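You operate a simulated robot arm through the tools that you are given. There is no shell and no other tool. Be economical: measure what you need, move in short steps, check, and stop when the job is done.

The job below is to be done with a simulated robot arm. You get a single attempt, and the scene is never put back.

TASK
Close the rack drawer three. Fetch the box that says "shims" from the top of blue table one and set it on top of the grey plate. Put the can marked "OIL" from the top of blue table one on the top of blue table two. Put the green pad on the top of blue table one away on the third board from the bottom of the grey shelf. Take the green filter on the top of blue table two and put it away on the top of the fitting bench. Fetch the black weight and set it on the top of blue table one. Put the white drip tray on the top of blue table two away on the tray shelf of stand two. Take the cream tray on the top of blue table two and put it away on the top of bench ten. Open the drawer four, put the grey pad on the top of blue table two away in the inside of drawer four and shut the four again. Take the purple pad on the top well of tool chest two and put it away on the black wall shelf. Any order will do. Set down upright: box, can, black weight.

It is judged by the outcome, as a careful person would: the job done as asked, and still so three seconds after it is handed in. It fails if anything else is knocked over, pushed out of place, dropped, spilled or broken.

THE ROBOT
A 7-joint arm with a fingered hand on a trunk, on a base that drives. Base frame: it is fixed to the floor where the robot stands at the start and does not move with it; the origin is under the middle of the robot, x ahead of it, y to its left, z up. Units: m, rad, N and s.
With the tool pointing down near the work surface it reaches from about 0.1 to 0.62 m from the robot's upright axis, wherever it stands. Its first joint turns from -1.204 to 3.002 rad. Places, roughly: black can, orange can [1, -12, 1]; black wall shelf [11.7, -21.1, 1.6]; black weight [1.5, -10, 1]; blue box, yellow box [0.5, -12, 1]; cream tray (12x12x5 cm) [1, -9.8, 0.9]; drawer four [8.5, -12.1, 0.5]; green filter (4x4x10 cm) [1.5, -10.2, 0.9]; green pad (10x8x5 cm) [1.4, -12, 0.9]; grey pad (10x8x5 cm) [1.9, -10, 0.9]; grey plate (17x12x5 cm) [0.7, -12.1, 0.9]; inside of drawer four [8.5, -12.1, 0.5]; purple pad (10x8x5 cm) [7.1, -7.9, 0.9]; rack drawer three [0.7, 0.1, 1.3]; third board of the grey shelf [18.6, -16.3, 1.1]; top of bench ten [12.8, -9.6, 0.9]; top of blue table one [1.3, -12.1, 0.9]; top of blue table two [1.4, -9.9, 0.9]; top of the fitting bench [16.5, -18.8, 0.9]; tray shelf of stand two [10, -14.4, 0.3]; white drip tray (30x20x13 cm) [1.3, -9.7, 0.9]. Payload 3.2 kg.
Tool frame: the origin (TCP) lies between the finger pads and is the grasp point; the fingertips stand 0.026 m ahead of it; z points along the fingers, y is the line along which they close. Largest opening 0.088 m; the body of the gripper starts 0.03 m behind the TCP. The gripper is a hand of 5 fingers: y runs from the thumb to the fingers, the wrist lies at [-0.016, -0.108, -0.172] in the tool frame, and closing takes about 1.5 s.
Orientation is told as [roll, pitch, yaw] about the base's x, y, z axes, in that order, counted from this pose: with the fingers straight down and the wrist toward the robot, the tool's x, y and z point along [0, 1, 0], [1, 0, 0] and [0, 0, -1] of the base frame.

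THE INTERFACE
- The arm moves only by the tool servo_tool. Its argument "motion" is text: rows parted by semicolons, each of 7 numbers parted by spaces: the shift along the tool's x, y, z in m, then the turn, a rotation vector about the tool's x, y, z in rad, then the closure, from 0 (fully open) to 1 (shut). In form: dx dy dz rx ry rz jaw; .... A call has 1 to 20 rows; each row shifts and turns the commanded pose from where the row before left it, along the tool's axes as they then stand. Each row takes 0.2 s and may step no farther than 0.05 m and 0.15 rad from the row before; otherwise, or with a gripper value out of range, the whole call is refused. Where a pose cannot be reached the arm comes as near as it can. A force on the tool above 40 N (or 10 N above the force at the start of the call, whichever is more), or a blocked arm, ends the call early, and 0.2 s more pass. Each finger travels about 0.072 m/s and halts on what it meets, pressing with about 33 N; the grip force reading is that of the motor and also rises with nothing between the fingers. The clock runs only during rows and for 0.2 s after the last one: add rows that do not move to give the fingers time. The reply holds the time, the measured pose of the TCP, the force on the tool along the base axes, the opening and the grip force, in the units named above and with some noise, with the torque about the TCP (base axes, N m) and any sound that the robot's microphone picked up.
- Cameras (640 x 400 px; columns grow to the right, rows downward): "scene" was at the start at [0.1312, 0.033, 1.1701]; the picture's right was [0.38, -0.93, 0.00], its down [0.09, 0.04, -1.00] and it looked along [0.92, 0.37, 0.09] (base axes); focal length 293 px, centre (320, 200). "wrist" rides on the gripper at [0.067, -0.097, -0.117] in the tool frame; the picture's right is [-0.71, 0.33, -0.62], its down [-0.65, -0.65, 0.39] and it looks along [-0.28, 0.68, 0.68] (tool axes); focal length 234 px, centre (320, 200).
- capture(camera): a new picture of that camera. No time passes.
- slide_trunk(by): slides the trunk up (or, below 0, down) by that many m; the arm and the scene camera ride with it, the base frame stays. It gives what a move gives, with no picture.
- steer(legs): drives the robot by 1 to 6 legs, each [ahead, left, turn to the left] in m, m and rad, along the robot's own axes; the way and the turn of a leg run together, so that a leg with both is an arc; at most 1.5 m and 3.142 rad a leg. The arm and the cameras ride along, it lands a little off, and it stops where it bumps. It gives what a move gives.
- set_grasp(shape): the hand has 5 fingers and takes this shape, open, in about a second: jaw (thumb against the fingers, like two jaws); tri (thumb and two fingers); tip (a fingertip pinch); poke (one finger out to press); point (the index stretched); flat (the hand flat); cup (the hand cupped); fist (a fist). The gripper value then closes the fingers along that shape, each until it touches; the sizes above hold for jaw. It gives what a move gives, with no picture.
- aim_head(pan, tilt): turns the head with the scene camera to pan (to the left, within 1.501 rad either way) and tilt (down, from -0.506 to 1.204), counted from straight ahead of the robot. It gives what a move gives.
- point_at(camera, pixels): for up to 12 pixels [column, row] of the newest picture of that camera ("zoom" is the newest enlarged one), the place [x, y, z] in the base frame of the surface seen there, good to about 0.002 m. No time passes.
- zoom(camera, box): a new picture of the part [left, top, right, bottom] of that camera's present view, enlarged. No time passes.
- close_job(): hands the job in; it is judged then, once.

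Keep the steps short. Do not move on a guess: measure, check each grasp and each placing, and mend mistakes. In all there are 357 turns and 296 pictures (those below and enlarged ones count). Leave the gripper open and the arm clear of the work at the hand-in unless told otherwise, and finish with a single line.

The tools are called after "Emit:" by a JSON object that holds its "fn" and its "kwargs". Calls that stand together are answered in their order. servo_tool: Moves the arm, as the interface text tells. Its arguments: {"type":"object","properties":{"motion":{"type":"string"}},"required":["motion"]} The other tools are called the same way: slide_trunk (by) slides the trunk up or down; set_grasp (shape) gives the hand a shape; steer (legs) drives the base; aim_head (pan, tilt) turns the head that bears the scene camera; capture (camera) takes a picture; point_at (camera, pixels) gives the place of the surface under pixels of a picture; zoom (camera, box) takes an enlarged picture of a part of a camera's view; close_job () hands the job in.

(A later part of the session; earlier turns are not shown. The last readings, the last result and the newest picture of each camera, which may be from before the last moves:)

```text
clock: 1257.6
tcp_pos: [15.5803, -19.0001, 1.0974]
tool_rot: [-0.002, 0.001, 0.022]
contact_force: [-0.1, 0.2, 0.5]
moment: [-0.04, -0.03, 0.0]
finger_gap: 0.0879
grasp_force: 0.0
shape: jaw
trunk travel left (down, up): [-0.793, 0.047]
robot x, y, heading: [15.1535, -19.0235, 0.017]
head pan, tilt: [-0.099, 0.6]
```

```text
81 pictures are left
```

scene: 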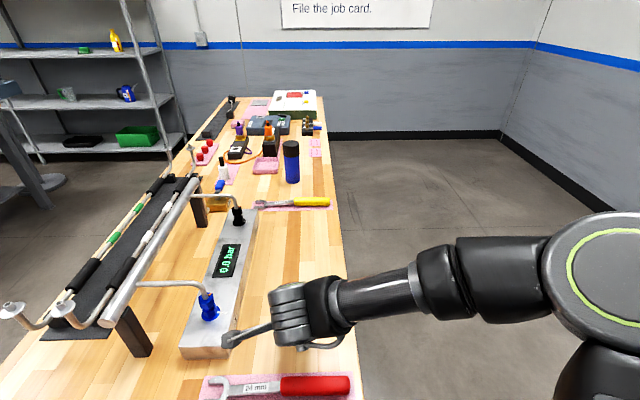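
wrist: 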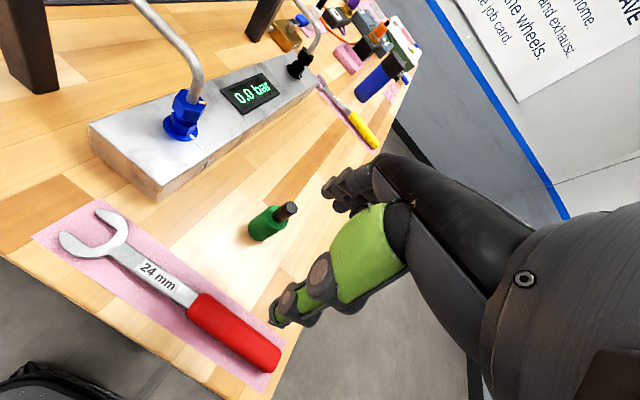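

The filter stands on the fitting bench. I return to the tables, this time to the north side of table two.

Emit:
{"fn": "steer", "kwargs": {"legs": [[-0.4, 0, 0], [0, 0, 3.12], [1.5, 0, 0], [1.5, 0, 0], [1.5, 0, 0], [1.5, 0, 0]]}}

Emit:
{"fn": "steer", "kwargs": {"legs": [[1.5, 0, 0], [1.5, 0, 0], [0, 0, -1.41], [1.5, 0, 0], [1.5, 0, 0], [1.5, 0, 0]]}}

Emit:
{"fn": "steer", "kwargs": {"legs": [[1.5, 0, 0], [1.5, 0, 0], [1.5, 0, 0], [1.0, 0, 0]]}}

Emit:
{"fn": "aim_head", "kwargs": {"pan": 0.9, "tilt": 0.4}}

Emit:
{"fn": "capture", "kwargs": {"camera": "scene"}}

```text
clock: 1295.5
tcp_pos: [8.3113, -19.1334, 1.0959]
tool_rot: [-0.001, 0.004, -3.131]
contact_force: [0.3, -0.2, -0.5]
moment: [0.0, -0.01, 0.0]
finger_gap: 0.0878
grasp_force: 0.1
shape: jaw
trunk travel left (down, up): [-0.793, 0.047]
robot x, y, heading: [8.7417, -19.1184, -3.136]
head pan, tilt: [-0.099, 0.6]
```

```text
clock: 1334.7
tcp_pos: [4.912, -14.2837, 1.0973]
tool_rot: [0.0, 0.004, 1.746]
contact_force: [-0.4, 0.6, 0.3]
moment: [-0.03, -0.01, 0.03]
finger_gap: 0.0882
grasp_force: 0.1
shape: jaw
trunk travel left (down, up): [-0.793, 0.047]
robot x, y, heading: [4.996, -14.7058, 1.745]
head pan, tilt: [-0.099, 0.6]
```

```text
clock: 1359.5
tcp_pos: [3.9793, -9.1472, 1.0969]
tool_rot: [0.002, 0.013, 1.766]
contact_force: [-0.4, -13.9, 3.0]
moment: [0.06, -0.07, -0.27]
finger_gap: 0.0873
grasp_force: 0.1
shape: jaw
trunk travel left (down, up): [-0.793, 0.047]
robot x, y, heading: [4.0722, -9.5556, 1.751]
head pan, tilt: [-0.099, 0.6]
stopped in leg 4: the force on the tool passed its limit (the readings are from after the stop); the commanded pose is now the measured one
```

```text
clock: 1360.7
tcp_pos: [3.9803, -9.1466, 1.0979]
tool_rot: [-0.001, 0.014, 1.764]
contact_force: [-0.6, -17.0, 0.2]
moment: [-0.01, 0.02, -0.26]
finger_gap: 0.0875
grasp_force: 0.0
shape: jaw
trunk travel left (down, up): [-0.793, 0.047]
robot x, y, heading: [4.0753, -9.5567, 1.752]
head pan, tilt: [0.901, 0.4]
```

```text
80 pictures are left
```

scene: 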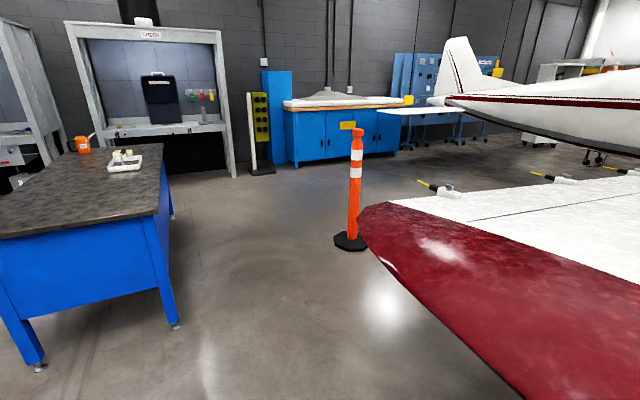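

My hand touched the wing tip — I back off at once, then measure the wing edge.

Emit:
{"fn": "steer", "kwargs": {"legs": [[-0.5, 0, 0]]}}

Emit:
{"fn": "point_at", "kwargs": {"camera": "scene", "pixels": [[362, 215], [375, 250], [430, 310], [500, 375], [355, 240], [170, 325], [160, 160], [40, 365], [400, 235], [200, 250]]}}

Emit:
{"fn": "aim_head", "kwargs": {"pan": 0.0, "tilt": 0.4}}

Emit:
{"fn": "capture", "kwargs": {"camera": "scene"}}

```text
clock: 1363.7
tcp_pos: [4.0679, -9.6349, 1.0951]
tool_rot: [0.003, 0.016, 1.761]
contact_force: [-0.1, 0.8, 0.1]
moment: [0.01, 0.02, 0.0]
finger_gap: 0.088
grasp_force: 0.0
shape: jaw
trunk travel left (down, up): [-0.793, 0.047]
robot x, y, heading: [4.1616, -10.0523, 1.749]
head pan, tilt: [0.901, 0.4]
```

```text
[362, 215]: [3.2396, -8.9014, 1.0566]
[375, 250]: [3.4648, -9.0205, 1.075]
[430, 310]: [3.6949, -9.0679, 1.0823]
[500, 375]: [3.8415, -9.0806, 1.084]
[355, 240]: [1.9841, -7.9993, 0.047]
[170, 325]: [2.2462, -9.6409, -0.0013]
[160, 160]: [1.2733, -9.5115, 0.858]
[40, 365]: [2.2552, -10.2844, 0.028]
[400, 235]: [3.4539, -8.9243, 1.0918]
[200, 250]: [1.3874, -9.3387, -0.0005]
```

```text
clock: 1364.9
tcp_pos: [4.0685, -9.6345, 1.0951]
tool_rot: [0.002, 0.017, 1.761]
contact_force: [-0.2, 0.1, -0.2]
moment: [0.0, 0.0, 0.02]
finger_gap: 0.0877
grasp_force: 0.1
shape: jaw
trunk travel left (down, up): [-0.793, 0.047]
robot x, y, heading: [4.1621, -10.051, 1.746]
head pan, tilt: [0.0, 0.4]
```

```text
79 pictures are left
```

scene: 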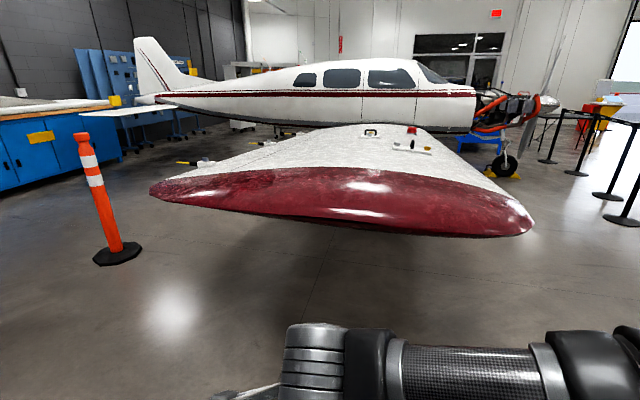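

The wing edge is at y≈-8.9…-9.1 for x>3.2. I route between it and the table corner: to (2.95,-9.75), then (2.35,-9.05), then west.

Emit:
{"fn": "steer", "kwargs": {"legs": [[0, 0, 1.15], [1.25, 0, 0], [0, 0, -0.62], [0.93, 0, 0], [0, 0, 0.86], [0.95, 0, 0]]}}

Emit:
{"fn": "aim_head", "kwargs": {"pan": 0.8, "tilt": 0.6}}

Emit:
{"fn": "capture", "kwargs": {"camera": "scene"}}

```text
clock: 1387.0
tcp_pos: [0.963, -9.0936, 1.0944]
tool_rot: [0.002, 0.016, -3.119]
contact_force: [0.0, 0.1, -0.7]
moment: [0.0, 0.01, 0.02]
finger_gap: 0.0876
grasp_force: 0.0
shape: jaw
trunk travel left (down, up): [-0.793, 0.047]
robot x, y, heading: [1.393, -9.0726, -3.134]
head pan, tilt: [0.0, 0.4]
```

```text
clock: 1388.1
tcp_pos: [0.9617, -9.0935, 1.0963]
tool_rot: [0.002, 0.016, -3.12]
contact_force: [-0.7, -0.2, 0.5]
moment: [0.03, 0.0, 0.0]
finger_gap: 0.0879
grasp_force: 0.0
shape: jaw
trunk travel left (down, up): [-0.793, 0.047]
robot x, y, heading: [1.3886, -9.0688, -3.132]
head pan, tilt: [0.799, 0.6]
```

```text
78 pictures are left
```

scene: 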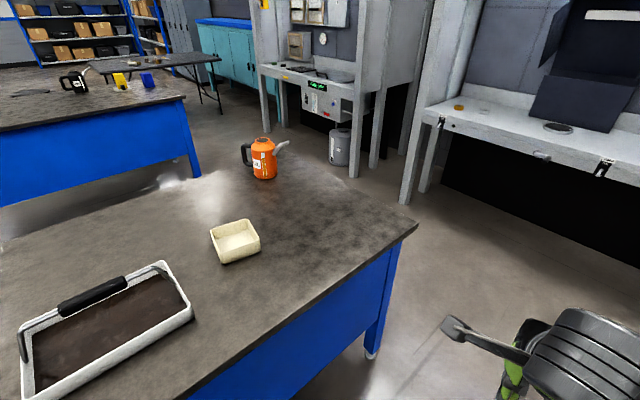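

Both trays are close. I measure the drip tray's handle and the trays' corners.

Emit:
{"fn": "point_at", "kwargs": {"camera": "scene", "pixels": [[92, 297], [62, 310], [125, 282], [20, 345], [158, 266], [193, 318], [160, 262], [20, 325], [212, 230], [258, 245], [225, 262], [110, 330]]}}

Emit:
{"fn": "steer", "kwargs": {"legs": [[0, 0, 1.563]]}}

Emit:
{"fn": "capture", "kwargs": {"camera": "wrist"}}

```text
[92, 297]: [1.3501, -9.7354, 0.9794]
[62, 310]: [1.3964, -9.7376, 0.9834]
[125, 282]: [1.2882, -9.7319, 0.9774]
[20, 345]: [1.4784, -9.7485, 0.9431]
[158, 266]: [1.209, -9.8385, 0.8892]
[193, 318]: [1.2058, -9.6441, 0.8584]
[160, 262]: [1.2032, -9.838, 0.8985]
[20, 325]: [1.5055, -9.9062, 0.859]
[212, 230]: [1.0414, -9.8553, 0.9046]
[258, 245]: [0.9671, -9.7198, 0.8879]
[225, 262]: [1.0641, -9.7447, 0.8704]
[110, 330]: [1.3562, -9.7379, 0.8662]
```

```text
clock: 1392.3
tcp_pos: [1.4119, -9.4975, 1.0952]
tool_rot: [0.001, 0.016, -1.544]
contact_force: [-0.8, 0.5, 0.3]
moment: [0.01, -0.01, 0.0]
finger_gap: 0.0879
grasp_force: 0.1
shape: jaw
trunk travel left (down, up): [-0.793, 0.047]
robot x, y, heading: [1.3896, -9.0691, -1.555]
head pan, tilt: [0.799, 0.6]
```

```text
77 pictures are left
```

wrist: 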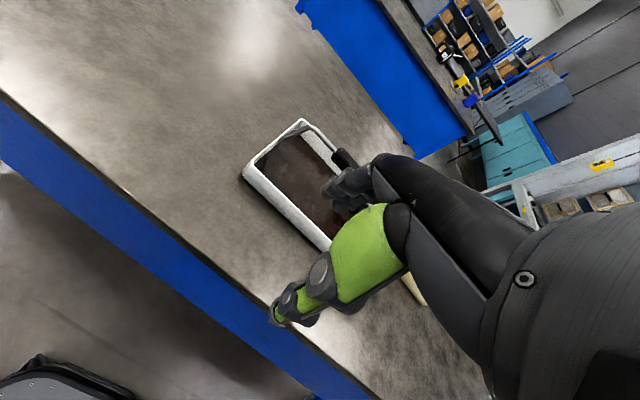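

Grip bar centre ≈ (1.343,-9.738), top 0.98. I drive 0.12 m closer, align over the bar and descend partway.

Emit:
{"fn": "steer", "kwargs": {"legs": [[0.12, 0, 0]]}}

Emit:
{"fn": "servo_tool", "kwargs": {"motion": "-0.037 0.03 0 0 0 0.04 0; -0.037 0.03 0 0 0 0.036 0; 0 0.03 0 0 0 0 0; 0 0.025 0 0 0 0 0; 0 0 0.04 0 0 0 0; 0 0 0 0 0 0 0"}}

Emit:
{"fn": "capture", "kwargs": {"camera": "wrist"}}

Emit:
{"fn": "aim_head", "kwargs": {"pan": 0, "tilt": 0.9}}

Emit:
{"fn": "capture", "kwargs": {"camera": "scene"}}

```text
clock: 1393.6
tcp_pos: [1.4138, -9.615, 1.0952]
tool_rot: [0.001, 0.017, -1.544]
contact_force: [-1.0, -0.2, 0.1]
moment: [0.01, -0.02, 0.0]
finger_gap: 0.0878
grasp_force: 0.1
shape: jaw
trunk travel left (down, up): [-0.793, 0.047]
robot x, y, heading: [1.3866, -9.1915, -1.558]
head pan, tilt: [0.799, 0.6]
```

```text
clock: 1395.0
tcp_pos: [1.3372, -9.73, 1.0531]
tool_rot: [0.0, 0.015, -1.621]
contact_force: [0.7, -0.7, 0.0]
moment: [-0.05, 0.03, -0.01]
finger_gap: 0.0877
grasp_force: 0.0
shape: jaw
trunk travel left (down, up): [-0.793, 0.047]
robot x, y, heading: [1.3901, -9.1946, -1.555]
head pan, tilt: [0.799, 0.6]
```

```text
76 pictures are left
```

wrist: 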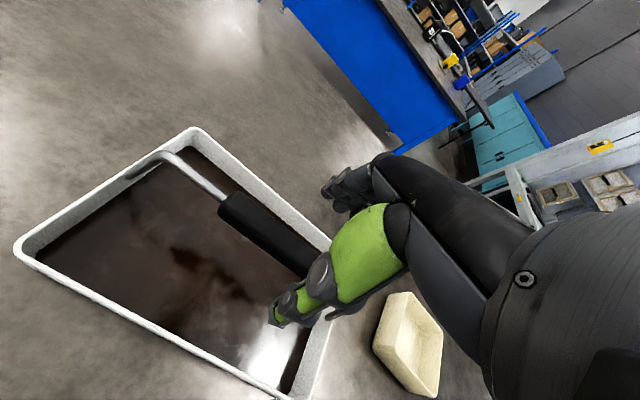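

```text
clock: 1396.1
tcp_pos: [1.3368, -9.7306, 1.0551]
tool_rot: [-0.001, 0.016, -1.621]
contact_force: [-0.9, -0.4, 0.4]
moment: [0.01, 0.0, -0.03]
finger_gap: 0.088
grasp_force: 0.0
shape: jaw
trunk travel left (down, up): [-0.793, 0.047]
robot x, y, heading: [1.3895, -9.1908, -1.56]
head pan, tilt: [0.0, 0.901]
```

```text
75 pictures are left
```

scene: 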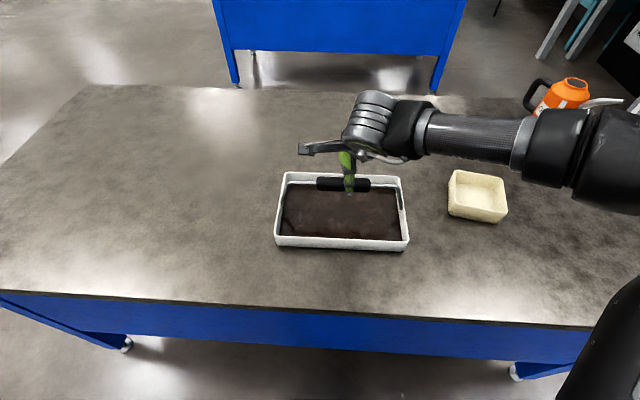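

Emit:
{"fn": "point_at", "kwargs": {"camera": "scene", "pixels": [[320, 182], [365, 182], [325, 178], [362, 187], [285, 175], [402, 180], [278, 245], [405, 248]]}}

```text
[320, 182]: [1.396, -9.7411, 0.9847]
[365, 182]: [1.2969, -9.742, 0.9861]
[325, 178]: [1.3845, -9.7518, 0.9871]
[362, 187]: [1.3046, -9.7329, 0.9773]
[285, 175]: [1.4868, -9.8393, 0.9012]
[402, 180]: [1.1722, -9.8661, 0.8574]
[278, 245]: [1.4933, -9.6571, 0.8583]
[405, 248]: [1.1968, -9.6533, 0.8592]
```

Bar centre (1.345,-9.745), top 0.987. I fine-align and descend to z≈0.972.

Emit:
{"fn": "servo_tool", "kwargs": {"motion": "0.0088 0.015 0 0 0 -0.035 0; 0 0 0.03 0 0 0 0; 0 0 0.03 0 0 0 0; 0 0 0.015 0 0 0 0; 0 0 0.008 0 0 0 0; 0 0 0 0 0 0 0"}}

Emit:
{"fn": "capture", "kwargs": {"camera": "wrist"}}

```text
clock: 1397.5
tcp_pos: [1.3466, -9.7454, 0.9705]
tool_rot: [-0.001, 0.016, -1.584]
contact_force: [0.0, -0.1, -0.5]
moment: [-0.03, -0.03, -0.03]
finger_gap: 0.0878
grasp_force: 0.0
shape: jaw
trunk travel left (down, up): [-0.793, 0.047]
robot x, y, heading: [1.3889, -9.1939, -1.56]
head pan, tilt: [0.0, 0.901]
```

```text
74 pictures are left
```

wrist: 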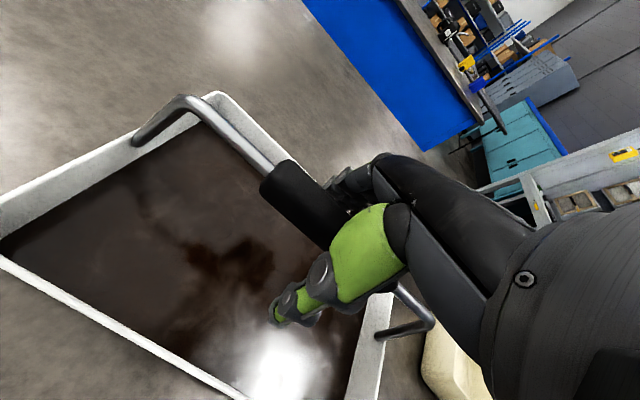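

The bar is well between thumb and fingers. I close, then lift slowly 2 cm.

Emit:
{"fn": "servo_tool", "kwargs": {"motion": "0 0 0 0 0 0 0.4; 0 0 0 0 0 0 0.8; 0 0 0 0 0 0 1; 0 0 0 0 0 0 1; 0 0 0 0 0 0 1; 0 0 0 0 0 0 1; 0 0 0 0 0 0 1; 0 0 0 0 0 0 1; 0 0 -0.005 0 0 0 1; 0 0 -0.005 0 0 0 1; 0 0 -0.005 0 0 0 1; 0 0 -0.005 0 0 0 1; 0 0 0 0 0 0 1"}}

Emit:
{"fn": "capture", "kwargs": {"camera": "scene"}}

Emit:
{"fn": "capture", "kwargs": {"camera": "wrist"}}

```text
clock: 1400.3
tcp_pos: [1.3449, -9.7455, 0.9912]
tool_rot: [0.0, 0.017, -1.585]
contact_force: [-0.1, 0.1, -4.2]
moment: [-0.01, -0.03, -0.01]
finger_gap: 0.017
grasp_force: 33.1
shape: jaw
trunk travel left (down, up): [-0.793, 0.047]
robot x, y, heading: [1.3896, -9.1894, -1.563]
head pan, tilt: [0.0, 0.901]
```

```text
73 pictures are left
```

scene: 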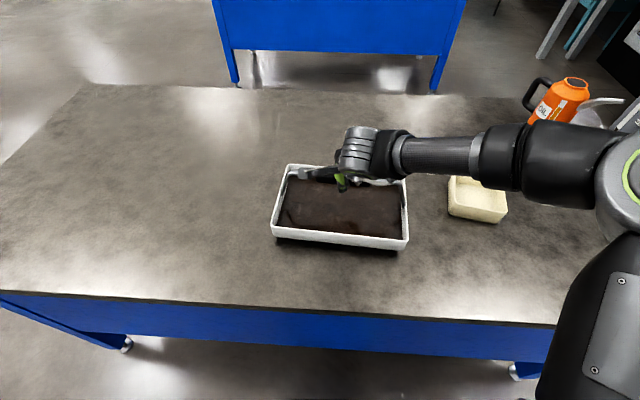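

```text
72 pictures are left
```

wrist: 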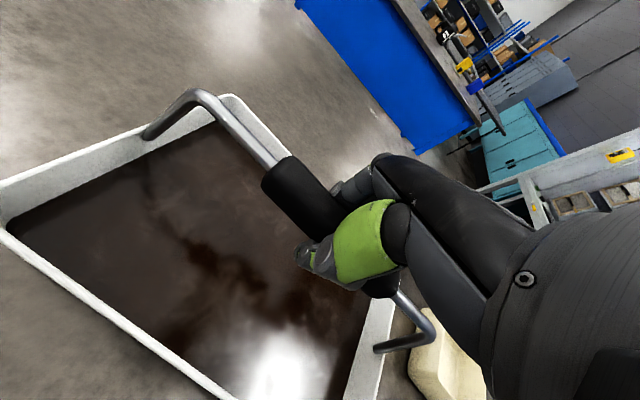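

Level and light (4 N). I raise it slowly to z≈1.1 and draw it in a little.

Emit:
{"fn": "servo_tool", "kwargs": {"motion": "0 0 -0.02 0 0 0 1; 0 0 -0.02 0 0 0 1; 0 0 -0.02 0 0 0 1; 0 0 -0.02 0 0 0 1; 0 0 -0.02 0 0 0 1; 0 -0.02 0 0 0 0 1; 0 -0.02 0 0 0 0 1; 0 -0.02 0 0 0 0 1; 0 -0.02 0 0 0 0 1; 0 -0.02 0 0 0 0 1; 0 -0.02 0 0 0 0 1"}}

Emit:
{"fn": "steer", "kwargs": {"legs": [[-0.14, 0, 0], [0, 0, 1.55], [0.96, 0, 0], [0, 0, -0.85], [0.6, 0, 0], [0.5, 0, 0]]}}

Emit:
{"fn": "capture", "kwargs": {"camera": "wrist"}}

```text
clock: 1402.7
tcp_pos: [1.3465, -9.626, 1.0926]
tool_rot: [-0.001, 0.016, -1.586]
contact_force: [-1.0, 0.9, -3.5]
moment: [0.02, 0.01, 0.01]
finger_gap: 0.017
grasp_force: 33.4
shape: jaw
trunk travel left (down, up): [-0.793, 0.047]
robot x, y, heading: [1.3884, -9.1907, -1.557]
head pan, tilt: [0.0, 0.901]
```

```text
clock: 1420.2
tcp_pos: [3.3402, -10.2187, 1.0921]
tool_rot: [0.0, 0.015, -0.865]
contact_force: [0.3, 0.4, -4.0]
moment: [0.02, -0.01, 0.01]
finger_gap: 0.0173
grasp_force: 33.1
shape: jaw
trunk travel left (down, up): [-0.793, 0.047]
robot x, y, heading: [3.0836, -9.866, -0.836]
head pan, tilt: [0.0, 0.901]
```

```text
71 pictures are left
```

wrist: 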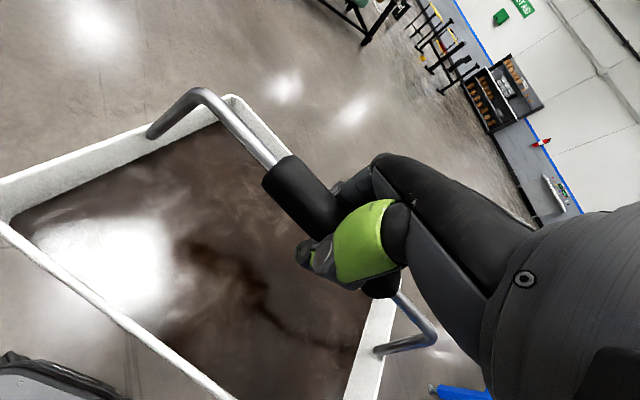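

Level. I continue east along y≈-10.9 and down the corridor to the stand.

Emit:
{"fn": "steer", "kwargs": {"legs": [[1.4, 0, 0], [0, 0, 0.836], [1.5, 0, 0], [1.5, 0, 0], [1.5, 0, 0]]}}

Emit:
{"fn": "aim_head", "kwargs": {"pan": -0.3, "tilt": 0.5}}

Emit:
{"fn": "capture", "kwargs": {"camera": "scene"}}

```text
clock: 1450.3
tcp_pos: [8.9377, -11.0003, 1.0928]
tool_rot: [-0.001, 0.019, -0.044]
contact_force: [-0.1, -1.1, -4.1]
moment: [-0.01, 0.01, 0.0]
finger_gap: 0.0173
grasp_force: 33.0
shape: jaw
trunk travel left (down, up): [-0.793, 0.047]
robot x, y, heading: [8.5026, -10.942, -0.017]
head pan, tilt: [0.0, 0.901]
```

```text
clock: 1451.2
tcp_pos: [8.938, -11.0012, 1.0938]
tool_rot: [0.0, 0.018, -0.045]
contact_force: [0.3, -0.2, -5.7]
moment: [0.02, -0.01, 0.01]
finger_gap: 0.0176
grasp_force: 32.9
shape: jaw
trunk travel left (down, up): [-0.793, 0.047]
robot x, y, heading: [8.5057, -10.942, -0.018]
head pan, tilt: [-0.3, 0.499]
```

```text
70 pictures are left
```

scene: 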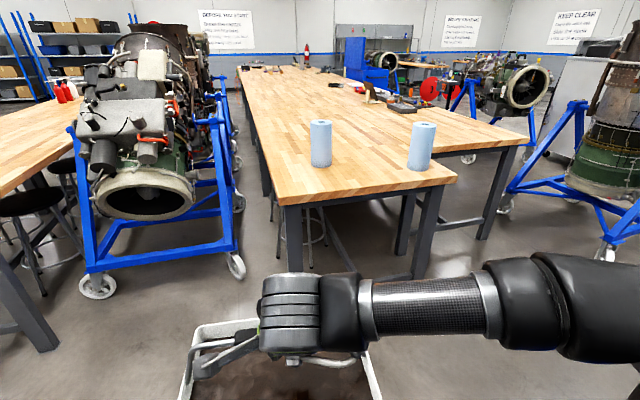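

All level. I continue: ahead 0.62, turn south, and drive 3.87 m to y≈-14.8.

Emit:
{"fn": "steer", "kwargs": {"legs": [[0.62, 0, 0], [0, 0, -1.553], [1.3, 0, 0], [1.3, 0, 0], [1.25, 0, 0]]}}

Emit:
{"fn": "steer", "kwargs": {"legs": [[0, 0, 1.57]]}}

Emit:
{"fn": "aim_head", "kwargs": {"pan": 0.3, "tilt": 0.8}}

Emit:
{"fn": "capture", "kwargs": {"camera": "scene"}}

```text
clock: 1476.7
tcp_pos: [8.9939, -15.2618, 1.0929]
tool_rot: [0.0, 0.016, -1.627]
contact_force: [-0.4, 0.6, -3.2]
moment: [-0.02, 0.01, -0.01]
finger_gap: 0.0175
grasp_force: 33.2
shape: jaw
trunk travel left (down, up): [-0.793, 0.047]
robot x, y, heading: [9.054, -14.8298, -1.595]
head pan, tilt: [-0.3, 0.499]
```

```text
clock: 1480.9
tcp_pos: [9.4892, -14.8909, 1.0931]
tool_rot: [0.001, 0.02, -0.064]
contact_force: [-0.8, 0.0, -4.4]
moment: [0.0, 0.02, 0.01]
finger_gap: 0.0178
grasp_force: 33.4
shape: jaw
trunk travel left (down, up): [-0.793, 0.047]
robot x, y, heading: [9.0528, -14.8256, -0.036]
head pan, tilt: [-0.3, 0.499]
```

```text
clock: 1481.9
tcp_pos: [9.4879, -14.8909, 1.092]
tool_rot: [0.002, 0.018, -0.063]
contact_force: [-0.3, 0.1, -4.2]
moment: [0.01, 0.0, -0.02]
finger_gap: 0.0175
grasp_force: 33.2
shape: jaw
trunk travel left (down, up): [-0.793, 0.047]
robot x, y, heading: [9.0519, -14.8272, -0.034]
head pan, tilt: [0.3, 0.799]
```

```text
69 pictures are left
```

scene: 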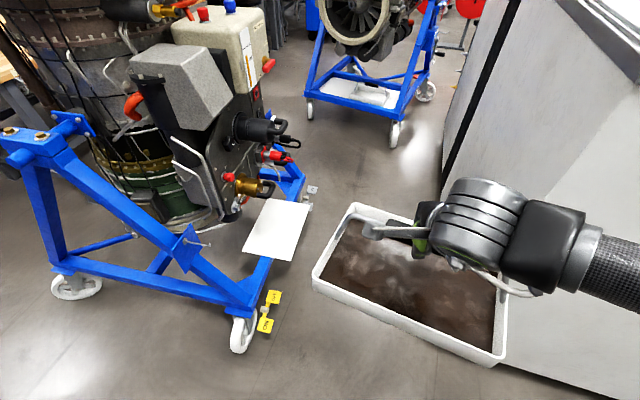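

I measure the fittings that overhang the shelf, the tags, the shelf corners and the cabinet.

Emit:
{"fn": "point_at", "kwargs": {"camera": "scene", "pixels": [[290, 140], [298, 157], [273, 188], [238, 200], [232, 215], [305, 205], [245, 250], [292, 258], [272, 297], [265, 322], [312, 190], [270, 240]]}}

Emit:
{"fn": "zoom", "kwargs": {"camera": "scene", "box": [160, 80, 340, 280]}}

```text
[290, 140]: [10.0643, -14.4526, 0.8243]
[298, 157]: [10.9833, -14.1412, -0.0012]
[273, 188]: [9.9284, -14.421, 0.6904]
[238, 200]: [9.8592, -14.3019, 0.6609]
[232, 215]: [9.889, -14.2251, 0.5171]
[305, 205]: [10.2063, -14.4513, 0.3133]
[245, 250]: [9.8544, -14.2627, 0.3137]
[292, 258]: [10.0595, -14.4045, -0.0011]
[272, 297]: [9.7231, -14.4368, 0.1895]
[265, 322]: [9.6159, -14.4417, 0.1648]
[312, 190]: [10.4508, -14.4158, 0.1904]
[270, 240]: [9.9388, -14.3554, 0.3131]
```

```text
2.00 times, centred on (250, 180) of scene
```

zoom: 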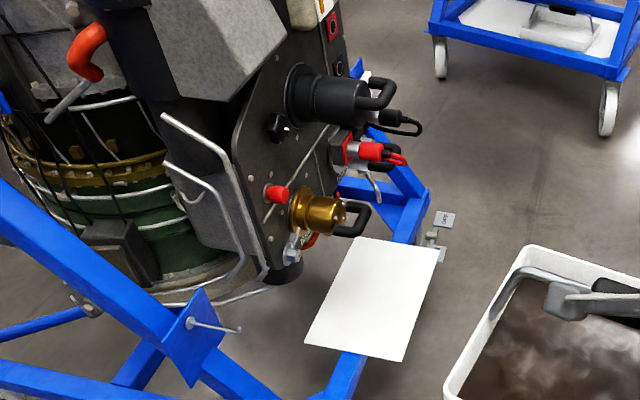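

Plan: face north here, draw the tray in, lower it to just above shelf height, then strafe east in front of the stand and reach in. I turn and lower now.

Emit:
{"fn": "servo_tool", "kwargs": {"motion": "0 -0.025 0 0 0 0 1; 0 -0.025 0 0 0 0 1; 0 -0.025 0 0 0 0 1; 0 -0.025 0 0 0 0 1; 0 -0.025 0 0 0 -0.025 1"}}

Emit:
{"fn": "steer", "kwargs": {"legs": [[0, 0, 1.604]]}}

Emit:
{"fn": "slide_trunk", "kwargs": {"by": -0.4}}

Emit:
{"fn": "slide_trunk", "kwargs": {"by": -0.22}}

Emit:
{"fn": "aim_head", "kwargs": {"pan": -0.7, "tilt": 0.7}}

Emit:
{"fn": "capture", "kwargs": {"camera": "scene"}}

```text
clock: 1483.1
tcp_pos: [9.3893, -14.8673, 1.1128]
tool_rot: [-0.004, 0.019, -0.038]
contact_force: [-0.1, -0.4, -4.1]
moment: [0.03, -0.02, -0.04]
finger_gap: 0.0174
grasp_force: 33.8
shape: jaw
out of reach, approached as far as the arm can: row 4, 5
trunk travel left (down, up): [-0.793, 0.047]
robot x, y, heading: [9.0542, -14.8273, -0.036]
head pan, tilt: [0.3, 0.799]
```

```text
clock: 1487.4
tcp_pos: [9.0848, -14.4903, 1.113]
tool_rot: [-0.002, 0.019, 1.561]
contact_force: [-0.9, -0.1, -4.5]
moment: [-0.02, 0.02, 0.0]
finger_gap: 0.0177
grasp_force: 33.0
shape: jaw
trunk travel left (down, up): [-0.793, 0.047]
robot x, y, heading: [9.0542, -14.827, 1.563]
head pan, tilt: [0.3, 0.799]
```

```text
clock: 1491.2
tcp_pos: [9.085, -14.4902, 0.7121]
tool_rot: [-0.002, 0.019, 1.562]
contact_force: [0.2, -0.5, -3.4]
moment: [0.01, 0.0, 0.0]
finger_gap: 0.0176
grasp_force: 32.8
shape: jaw
trunk travel left (down, up): [-0.393, 0.447]
robot x, y, heading: [9.0531, -14.8264, 1.563]
head pan, tilt: [0.3, 0.799]
```

```text
clock: 1493.6
tcp_pos: [9.0858, -14.4903, 0.4924]
tool_rot: [-0.002, 0.018, 1.561]
contact_force: [-0.2, -0.8, -4.2]
moment: [0.0, 0.03, 0.03]
finger_gap: 0.0177
grasp_force: 33.2
shape: jaw
trunk travel left (down, up): [-0.173, 0.667]
robot x, y, heading: [9.0557, -14.8277, 1.561]
head pan, tilt: [0.3, 0.799]
```

```text
clock: 1494.8
tcp_pos: [9.0845, -14.4904, 0.4934]
tool_rot: [-0.002, 0.018, 1.561]
contact_force: [-1.3, -0.6, -3.2]
moment: [-0.02, -0.01, 0.03]
finger_gap: 0.0176
grasp_force: 33.3
shape: jaw
trunk travel left (down, up): [-0.173, 0.667]
robot x, y, heading: [9.0515, -14.8262, 1.561]
head pan, tilt: [-0.7, 0.7]
```

```text
67 pictures are left
```

scene: 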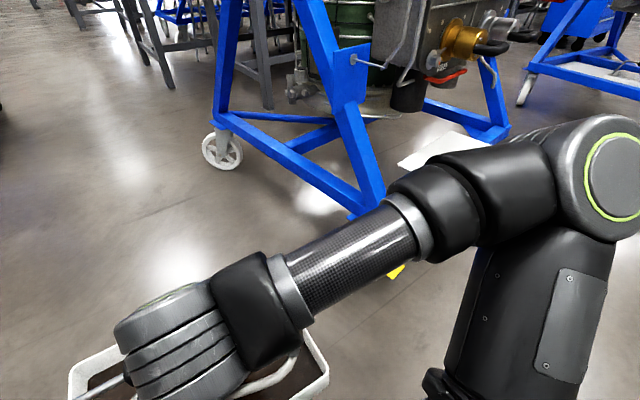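

I measure elbow, forearm and the stand's SW leg to make sure that the strafe clears.

Emit:
{"fn": "point_at", "kwargs": {"camera": "scene", "pixels": [[610, 190], [560, 140], [450, 180], [400, 210], [350, 230], [370, 190], [350, 90], [385, 200], [395, 270], [380, 62], [460, 130], [270, 270]]}}

```text
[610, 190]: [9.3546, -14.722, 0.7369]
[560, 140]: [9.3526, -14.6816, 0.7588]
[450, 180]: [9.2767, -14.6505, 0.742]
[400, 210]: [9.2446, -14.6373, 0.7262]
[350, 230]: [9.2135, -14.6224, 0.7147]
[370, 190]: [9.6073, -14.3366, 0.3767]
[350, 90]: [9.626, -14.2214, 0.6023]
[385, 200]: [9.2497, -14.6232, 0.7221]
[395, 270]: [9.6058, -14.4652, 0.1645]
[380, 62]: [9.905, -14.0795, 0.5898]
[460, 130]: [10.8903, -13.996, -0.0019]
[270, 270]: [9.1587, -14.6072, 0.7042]
```

Clearances are ~5 cm or more. I strafe right 0.55 first and check.

Emit:
{"fn": "steer", "kwargs": {"legs": [[0, -0.55, 0]]}}

Emit:
{"fn": "aim_head", "kwargs": {"pan": 0.2, "tilt": 0.8}}

Emit:
{"fn": "capture", "kwargs": {"camera": "scene"}}

```text
clock: 1498.0
tcp_pos: [9.6324, -14.4948, 0.4932]
tool_rot: [-0.002, 0.019, 1.564]
contact_force: [0.0, 0.1, -4.0]
moment: [0.01, -0.04, -0.03]
finger_gap: 0.0176
grasp_force: 32.7
shape: jaw
trunk travel left (down, up): [-0.173, 0.667]
robot x, y, heading: [9.6005, -14.8274, 1.564]
head pan, tilt: [-0.7, 0.7]
```

```text
clock: 1499.2
tcp_pos: [9.6325, -14.494, 0.4928]
tool_rot: [-0.001, 0.018, 1.562]
contact_force: [-0.4, 0.2, -3.7]
moment: [0.0, 0.0, 0.03]
finger_gap: 0.0179
grasp_force: 32.7
shape: jaw
trunk travel left (down, up): [-0.173, 0.667]
robot x, y, heading: [9.6031, -14.8293, 1.564]
head pan, tilt: [0.201, 0.799]
```

```text
66 pictures are left
```

scene: 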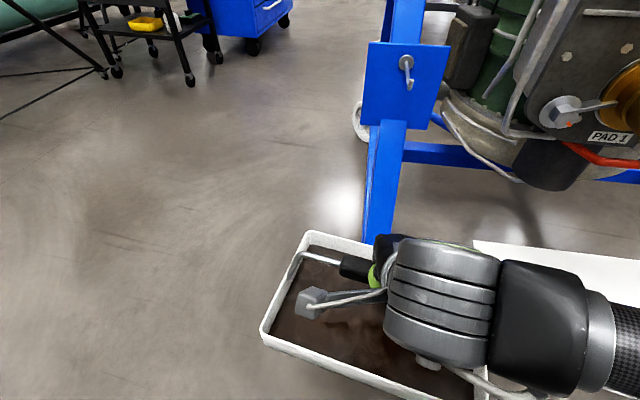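

Clear. I strafe the remaining 0.388 m.

Emit:
{"fn": "steer", "kwargs": {"legs": [[0, -0.388, 0]]}}

Emit:
{"fn": "aim_head", "kwargs": {"pan": 0.0, "tilt": 0.8}}

Emit:
{"fn": "capture", "kwargs": {"camera": "scene"}}

Emit:
{"fn": "capture", "kwargs": {"camera": "wrist"}}

```text
clock: 1501.7
tcp_pos: [10.0251, -14.4966, 0.4932]
tool_rot: [-0.001, 0.018, 1.563]
contact_force: [0.5, -0.7, -4.2]
moment: [-0.03, -0.04, 0.01]
finger_gap: 0.0177
grasp_force: 33.0
shape: jaw
trunk travel left (down, up): [-0.173, 0.667]
robot x, y, heading: [9.997, -14.8319, 1.567]
head pan, tilt: [0.201, 0.799]
```

```text
clock: 1502.4
tcp_pos: [10.0243, -14.4953, 0.4926]
tool_rot: [-0.001, 0.02, 1.564]
contact_force: [-0.2, 0.1, -3.5]
moment: [-0.01, -0.01, 0.03]
finger_gap: 0.0174
grasp_force: 33.5
shape: jaw
trunk travel left (down, up): [-0.173, 0.667]
robot x, y, heading: [9.994, -14.8311, 1.56]
head pan, tilt: [0.0, 0.799]
```

```text
65 pictures are left
```

scene: 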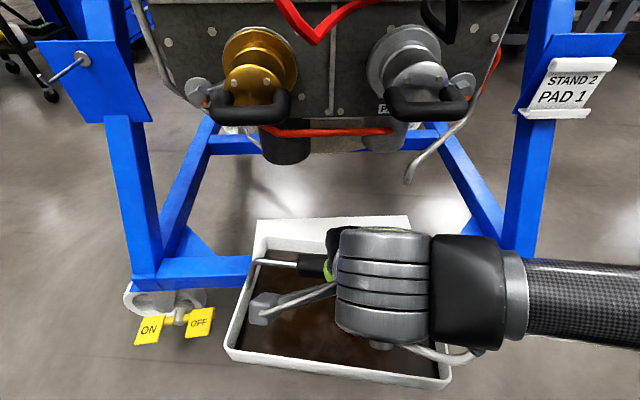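

```text
64 pictures are left
```

wrist: 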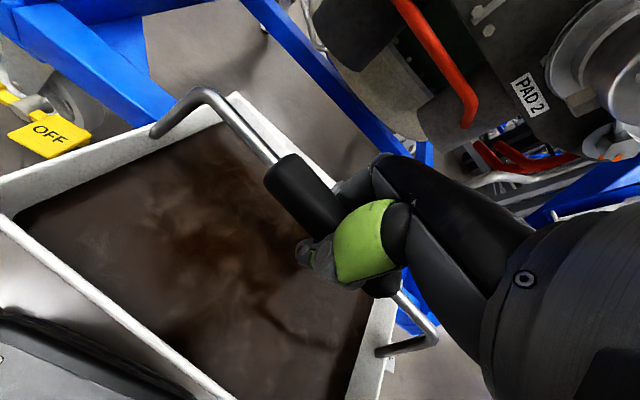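

STAND 2 is confirmed. I measure the fittings' lowest points and the hub's top.

Emit:
{"fn": "point_at", "kwargs": {"camera": "scene", "pixels": [[255, 118], [430, 115], [285, 160], [385, 148], [409, 182], [380, 240], [395, 232], [330, 218], [405, 220], [262, 222], [460, 240], [500, 260]]}}

```text
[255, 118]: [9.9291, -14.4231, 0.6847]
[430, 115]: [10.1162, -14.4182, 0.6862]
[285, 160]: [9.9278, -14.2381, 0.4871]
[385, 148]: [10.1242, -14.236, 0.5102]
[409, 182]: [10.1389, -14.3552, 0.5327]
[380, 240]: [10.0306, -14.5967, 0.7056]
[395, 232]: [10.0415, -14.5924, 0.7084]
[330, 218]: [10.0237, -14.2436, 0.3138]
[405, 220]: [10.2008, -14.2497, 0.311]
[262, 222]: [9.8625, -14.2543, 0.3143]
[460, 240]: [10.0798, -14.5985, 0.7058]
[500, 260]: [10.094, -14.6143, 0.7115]
```

All clear by ≥2.5 cm if I go in low. I lower to TCP z≈0.447, then move in 13.3 cm slowly.

Emit:
{"fn": "servo_tool", "kwargs": {"motion": "0 0 0.02 0 0 0 1; 0 0 0.015 0 0 0 1; 0 0 0.01 0 0 0 1; 0 0.02 0 0 0 0 1; 0 0.02 0 0 0 0 1; 0 0.02 0 0 0 0 1; 0 0.02 0 0 0 0 1; 0 0.02 0 0 0 0 1; 0 0.02 0 0 0 0 1; -0.005 0.013 0 0 0 0 1; 0 0 0 0 0 0 1"}}

Emit:
{"fn": "capture", "kwargs": {"camera": "scene"}}

Emit:
{"fn": "capture", "kwargs": {"camera": "wrist"}}

```text
clock: 1504.8
tcp_pos: [10.0201, -14.3469, 0.4529]
tool_rot: [-0.002, 0.02, 1.565]
contact_force: [-0.4, -0.4, -4.9]
moment: [0.0, -0.01, -0.01]
finger_gap: 0.018
grasp_force: 33.0
shape: jaw
out of reach, approached as far as the arm can: row 1, 2, 3
trunk travel left (down, up): [-0.173, 0.667]
robot x, y, heading: [9.9976, -14.8341, 1.563]
head pan, tilt: [0.0, 0.799]
```

```text
63 pictures are left
```

scene: 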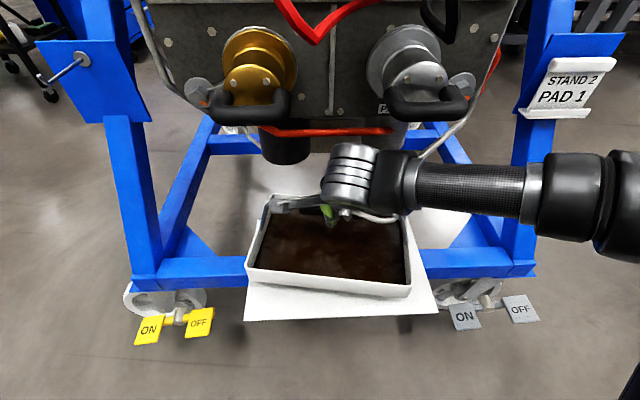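

```text
62 pictures are left
```

wrist: 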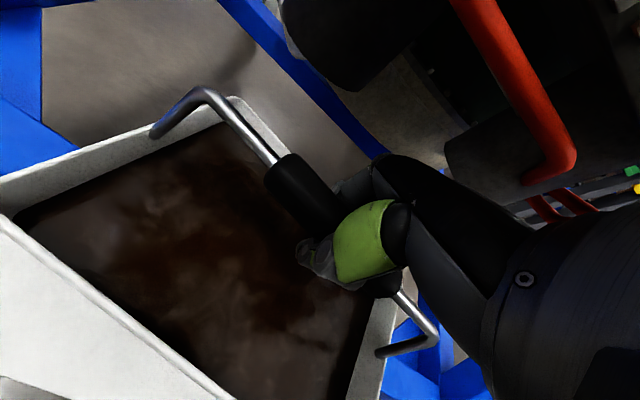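

I measure the tray edges against the shelf edges.

Emit:
{"fn": "point_at", "kwargs": {"camera": "scene", "pixels": [[250, 272], [408, 290], [330, 283], [246, 318], [435, 310], [250, 268], [410, 285], [405, 225], [272, 198], [340, 312]]}}

```text
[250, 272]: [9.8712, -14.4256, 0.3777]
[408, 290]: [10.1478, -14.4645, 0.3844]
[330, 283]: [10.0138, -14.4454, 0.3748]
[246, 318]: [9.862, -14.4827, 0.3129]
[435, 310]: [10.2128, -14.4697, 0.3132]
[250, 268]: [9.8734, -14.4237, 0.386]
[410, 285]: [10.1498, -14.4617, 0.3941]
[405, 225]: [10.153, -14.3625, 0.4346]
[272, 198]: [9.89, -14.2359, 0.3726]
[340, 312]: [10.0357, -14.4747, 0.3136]
```

The tray is yawed −0.14 against the shelf's +0.04. I rotate it +0.17 and shift it 1.5 cm, then re-check.

Emit:
{"fn": "servo_tool", "kwargs": {"motion": "0 0 0 0 0 -0.06 1; 0 0 0 0 0 -0.06 1; 0 0 0 0 0 -0.05 1; -0.0106 -0.0159 0 0 0 0 1; 0 0 0 0 0 0 1"}}

Emit:
{"fn": "capture", "kwargs": {"camera": "scene"}}

Emit:
{"fn": "point_at", "kwargs": {"camera": "scene", "pixels": [[252, 290], [400, 290], [330, 290], [255, 285], [405, 283], [272, 205], [400, 225]]}}

```text
clock: 1506.0
tcp_pos: [10.0339, -14.3625, 0.4528]
tool_rot: [0.002, 0.021, 1.733]
contact_force: [-0.1, 0.5, -3.6]
moment: [0.0, 0.01, 0.01]
finger_gap: 0.018
grasp_force: 32.9
shape: jaw
trunk travel left (down, up): [-0.173, 0.667]
robot x, y, heading: [9.9945, -14.8347, 1.563]
head pan, tilt: [0.0, 0.799]
```

```text
61 pictures are left
```

scene: 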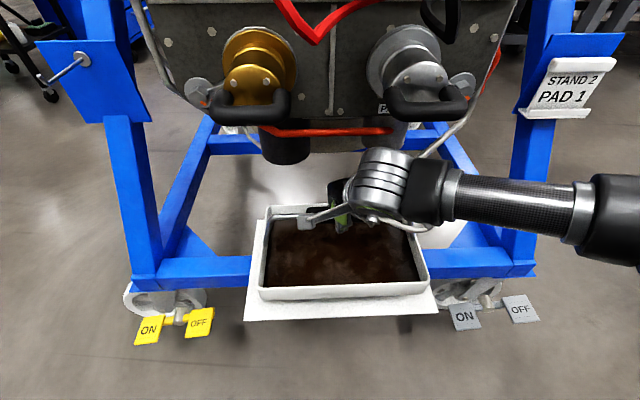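

```text
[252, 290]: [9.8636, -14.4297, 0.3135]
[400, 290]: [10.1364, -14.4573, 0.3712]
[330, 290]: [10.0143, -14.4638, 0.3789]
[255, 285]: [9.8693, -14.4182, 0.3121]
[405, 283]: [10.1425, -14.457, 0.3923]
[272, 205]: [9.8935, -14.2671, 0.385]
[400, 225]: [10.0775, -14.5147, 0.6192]
```

Aligned. The arm itself is at its lower limit, so I lower with the trunk, 2 cm first.

Emit:
{"fn": "slide_trunk", "kwargs": {"by": -0.02}}

Emit:
{"fn": "slide_trunk", "kwargs": {"by": -0.006}}

```text
clock: 1506.7
tcp_pos: [10.0335, -14.3622, 0.433]
tool_rot: [0.0, 0.02, 1.733]
contact_force: [0.0, -0.2, -3.6]
moment: [0.01, 0.0, 0.04]
finger_gap: 0.0179
grasp_force: 33.1
shape: jaw
trunk travel left (down, up): [-0.153, 0.687]
robot x, y, heading: [9.9927, -14.8344, 1.566]
head pan, tilt: [0.0, 0.799]
```

```text
clock: 1507.2
tcp_pos: [10.033, -14.3621, 0.4277]
tool_rot: [0.001, 0.02, 1.734]
contact_force: [-0.1, 0.0, -4.3]
moment: [0.0, 0.03, 0.01]
finger_gap: 0.018
grasp_force: 32.9
shape: jaw
trunk travel left (down, up): [-0.147, 0.693]
robot x, y, heading: [9.9915, -14.8324, 1.563]
head pan, tilt: [0.0, 0.799]
```

Emit:
{"fn": "slide_trunk", "kwargs": {"by": -0.004}}

Emit:
{"fn": "slide_trunk", "kwargs": {"by": -0.003}}

```text
clock: 1507.7
tcp_pos: [10.0329, -14.3627, 0.4227]
tool_rot: [0.001, 0.018, 1.733]
contact_force: [-0.7, 0.2, -4.0]
moment: [0.06, 0.11, 0.0]
finger_gap: 0.0179
grasp_force: 32.8
shape: jaw
trunk travel left (down, up): [-0.143, 0.697]
robot x, y, heading: [9.9984, -14.8345, 1.566]
head pan, tilt: [0.0, 0.799]
```

```text
clock: 1508.2
tcp_pos: [10.0329, -14.3622, 0.4222]
tool_rot: [0.001, 0.014, 1.731]
contact_force: [1.3, -0.9, 3.5]
moment: [0.08, 0.16, 0.01]
finger_gap: 0.0181
grasp_force: 33.7
shape: jaw
trunk travel left (down, up): [-0.14, 0.7]
robot x, y, heading: [9.9981, -14.8319, 1.569]
head pan, tilt: [0.0, 0.799]
```

The tray's weight is on the shelf. I open slowly and check.

Emit:
{"fn": "servo_tool", "kwargs": {"motion": "0 0 0 0 0 0 0.75; 0 0 0 0 0 0 0.65; 0 0 0 0 0 0 0.5; 0 0 0 0 0 0 0.3; 0 0 0 0 0 0 0.1; 0 0 0 0 0 0 0; 0 0 0 0 0 0 0; 0 0 0 0 0 0 0"}}

Emit:
{"fn": "capture", "kwargs": {"camera": "scene"}}

Emit:
{"fn": "capture", "kwargs": {"camera": "wrist"}}

```text
clock: 1510.0
tcp_pos: [10.0335, -14.3634, 0.4201]
tool_rot: [0.002, 0.019, 1.733]
contact_force: [0.4, 0.3, -0.7]
moment: [0.0, -0.01, 0.0]
finger_gap: 0.0878
grasp_force: 0.1
shape: jaw
trunk travel left (down, up): [-0.14, 0.7]
robot x, y, heading: [9.9952, -14.833, 1.564]
head pan, tilt: [0.0, 0.799]
```

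```text
60 pictures are left
```

scene: 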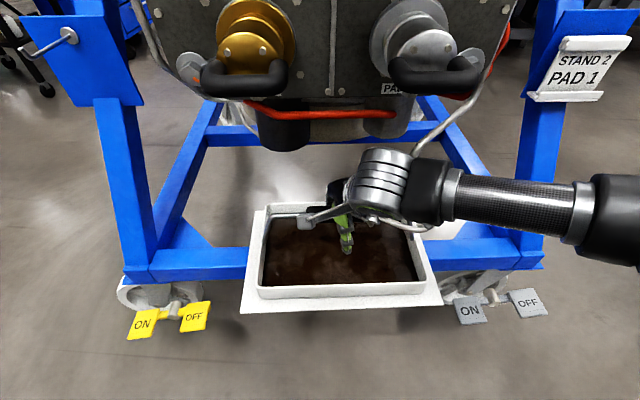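

```text
59 pictures are left
```

wrist: 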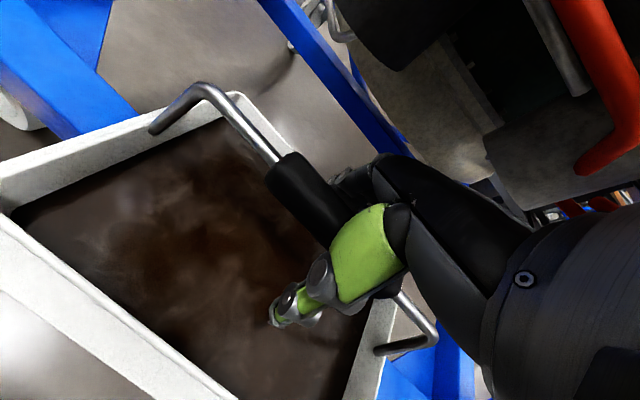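

Bar is free between the fingers. I raise 7 cm (below the fittings) and retract toward me.

Emit:
{"fn": "slide_trunk", "kwargs": {"by": 0.07}}

Emit:
{"fn": "servo_tool", "kwargs": {"motion": "0 -0.03 0 0 0 0 0; 0 -0.03 0 0 0 0 0; 0 -0.03 0 0 0 0 0; 0 -0.03 0 0 0 0 0; 0 0 0 0 0 0.08 0; 0 0 0 0 0 0.09 0"}}

Emit:
{"fn": "capture", "kwargs": {"camera": "scene"}}

```text
clock: 1511.1
tcp_pos: [10.0337, -14.3638, 0.4925]
tool_rot: [0.002, 0.019, 1.733]
contact_force: [-0.2, 0.2, 0.0]
moment: [0.0, -0.01, -0.01]
finger_gap: 0.0879
grasp_force: 0.1
shape: jaw
trunk travel left (down, up): [-0.21, 0.63]
robot x, y, heading: [9.9925, -14.8312, 1.562]
head pan, tilt: [0.0, 0.799]
```

```text
clock: 1512.5
tcp_pos: [10.0475, -14.4614, 0.4971]
tool_rot: [-0.003, 0.019, 1.563]
contact_force: [-0.7, -0.3, -0.1]
moment: [0.01, 0.0, 0.0]
finger_gap: 0.0879
grasp_force: 0.0
shape: jaw
out of reach, approached as far as the arm can: row 4
trunk travel left (down, up): [-0.21, 0.63]
robot x, y, heading: [9.9952, -14.8347, 1.571]
head pan, tilt: [0.0, 0.799]
```

```text
58 pictures are left
```

scene: 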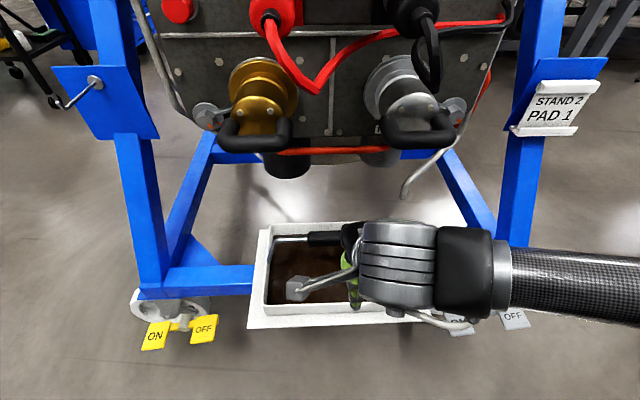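

The drip tray sits on the shelf. I strafe out west, raise the trunk and drive north again toward table two for the cream tray.

Emit:
{"fn": "steer", "kwargs": {"legs": [[0, 0.86, 0]]}}

Emit:
{"fn": "slide_trunk", "kwargs": {"by": 0.4}}

Emit:
{"fn": "slide_trunk", "kwargs": {"by": 0.22}}

Emit:
{"fn": "aim_head", "kwargs": {"pan": -0.9, "tilt": 0.7}}

Emit:
{"fn": "capture", "kwargs": {"camera": "scene"}}

```text
clock: 1517.1
tcp_pos: [9.1792, -14.4565, 0.496]
tool_rot: [-0.002, 0.019, 1.56]
contact_force: [0.4, 0.7, 0.2]
moment: [0.03, -0.01, -0.01]
finger_gap: 0.0879
grasp_force: 0.1
shape: jaw
trunk travel left (down, up): [-0.21, 0.63]
robot x, y, heading: [9.1247, -14.8271, 1.562]
head pan, tilt: [0.0, 0.799]
```

```text
clock: 1521.0
tcp_pos: [9.1784, -14.4562, 0.8963]
tool_rot: [-0.001, 0.019, 1.562]
contact_force: [0.4, 0.3, -0.3]
moment: [0.02, 0.01, 0.03]
finger_gap: 0.0879
grasp_force: 0.1
shape: jaw
trunk travel left (down, up): [-0.61, 0.23]
robot x, y, heading: [9.1247, -14.8297, 1.561]
head pan, tilt: [0.0, 0.799]
```

```text
clock: 1523.3
tcp_pos: [9.1787, -14.4566, 1.1175]
tool_rot: [-0.001, 0.019, 1.561]
contact_force: [0.7, 0.2, -0.8]
moment: [0.02, -0.02, 0.01]
finger_gap: 0.0882
grasp_force: 0.1
shape: jaw
trunk travel left (down, up): [-0.83, 0.01]
robot x, y, heading: [9.1254, -14.8287, 1.557]
head pan, tilt: [0.0, 0.799]
```

```text
clock: 1524.5
tcp_pos: [9.1797, -14.4562, 1.1174]
tool_rot: [-0.002, 0.018, 1.56]
contact_force: [-0.4, -0.7, 0.1]
moment: [-0.01, 0.0, 0.02]
finger_gap: 0.0877
grasp_force: 0.1
shape: jaw
trunk travel left (down, up): [-0.83, 0.01]
robot x, y, heading: [9.1256, -14.827, 1.559]
head pan, tilt: [-0.901, 0.7]
```

```text
57 pictures are left
```

scene: 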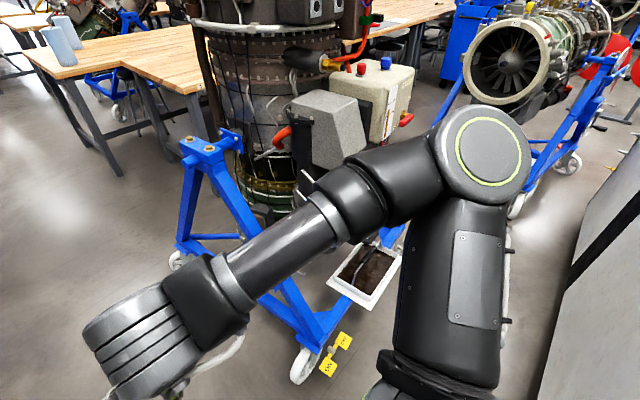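

Tray placement confirmed. I drive back around to the north side of table two.

Emit:
{"fn": "steer", "kwargs": {"legs": [[1.3, 0, 0], [1.3, 0, 0], [1.27, 0, 0], [0, 0, 1.582], [1.5, 0, 0], [1.5, 0, 0]]}}

Emit:
{"fn": "steer", "kwargs": {"legs": [[1.5, 0, 0], [0.6, 0, 0], [0, 0, -0.836], [1.25, 0, 0], [1.2, 0, 0], [0, 0, 0.836]]}}

```text
clock: 1561.1
tcp_pos: [5.7939, -10.8571, 1.1164]
tool_rot: [-0.002, 0.019, 3.123]
contact_force: [0.2, -0.6, -0.6]
moment: [0.01, 0.0, 0.03]
finger_gap: 0.0877
grasp_force: 0.1
shape: jaw
trunk travel left (down, up): [-0.83, 0.01]
robot x, y, heading: [6.1627, -10.9161, 3.13]
head pan, tilt: [-0.901, 0.7]
```

```text
clock: 1587.4
tcp_pos: [2.1105, -8.9589, 1.1168]
tool_rot: [0.0, 0.019, 3.103]
contact_force: [0.1, 0.4, 0.0]
moment: [0.03, 0.0, 0.0]
finger_gap: 0.0875
grasp_force: 0.0
shape: jaw
trunk travel left (down, up): [-0.83, 0.01]
robot x, y, heading: [2.4818, -9.0244, 3.105]
head pan, tilt: [-0.901, 0.7]
```

Emit:
{"fn": "steer", "kwargs": {"legs": [[1.45, 0, 0], [0, 0, 1.607], [0.2, 0, 0]]}}

Emit:
{"fn": "aim_head", "kwargs": {"pan": 0.0, "tilt": 0.9}}

Emit:
{"fn": "capture", "kwargs": {"camera": "scene"}}

Emit:
{"fn": "capture", "kwargs": {"camera": "wrist"}}

```text
clock: 1599.7
tcp_pos: [0.9512, -9.5309, 1.1174]
tool_rot: [-0.001, 0.019, -1.607]
contact_force: [-0.1, 0.0, -0.3]
moment: [-0.01, 0.0, 0.03]
finger_gap: 0.0877
grasp_force: 0.0
shape: jaw
trunk travel left (down, up): [-0.83, 0.01]
robot x, y, heading: [1.0163, -9.159, -1.604]
head pan, tilt: [-0.901, 0.7]
```

```text
clock: 1600.9
tcp_pos: [0.951, -9.5315, 1.1162]
tool_rot: [-0.003, 0.018, -1.605]
contact_force: [-0.2, 1.2, 0.7]
moment: [-0.01, 0.0, -0.04]
finger_gap: 0.0879
grasp_force: 0.0
shape: jaw
trunk travel left (down, up): [-0.83, 0.01]
robot x, y, heading: [1.0166, -9.1599, -1.601]
head pan, tilt: [0.0, 0.901]
```

```text
56 pictures are left
```

scene: 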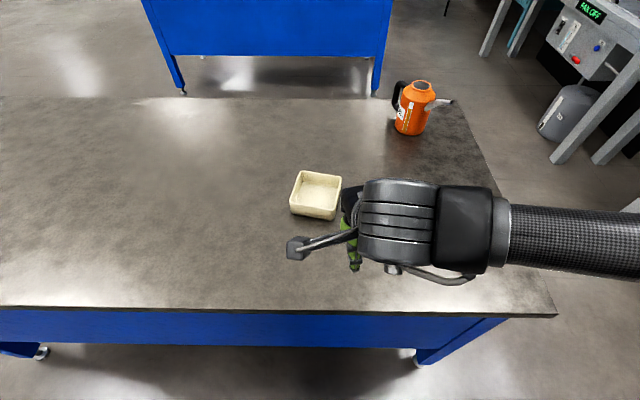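

```text
55 pictures are left
```

wrist: 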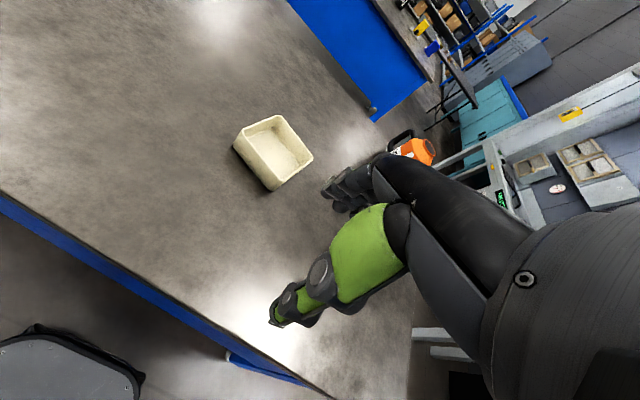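

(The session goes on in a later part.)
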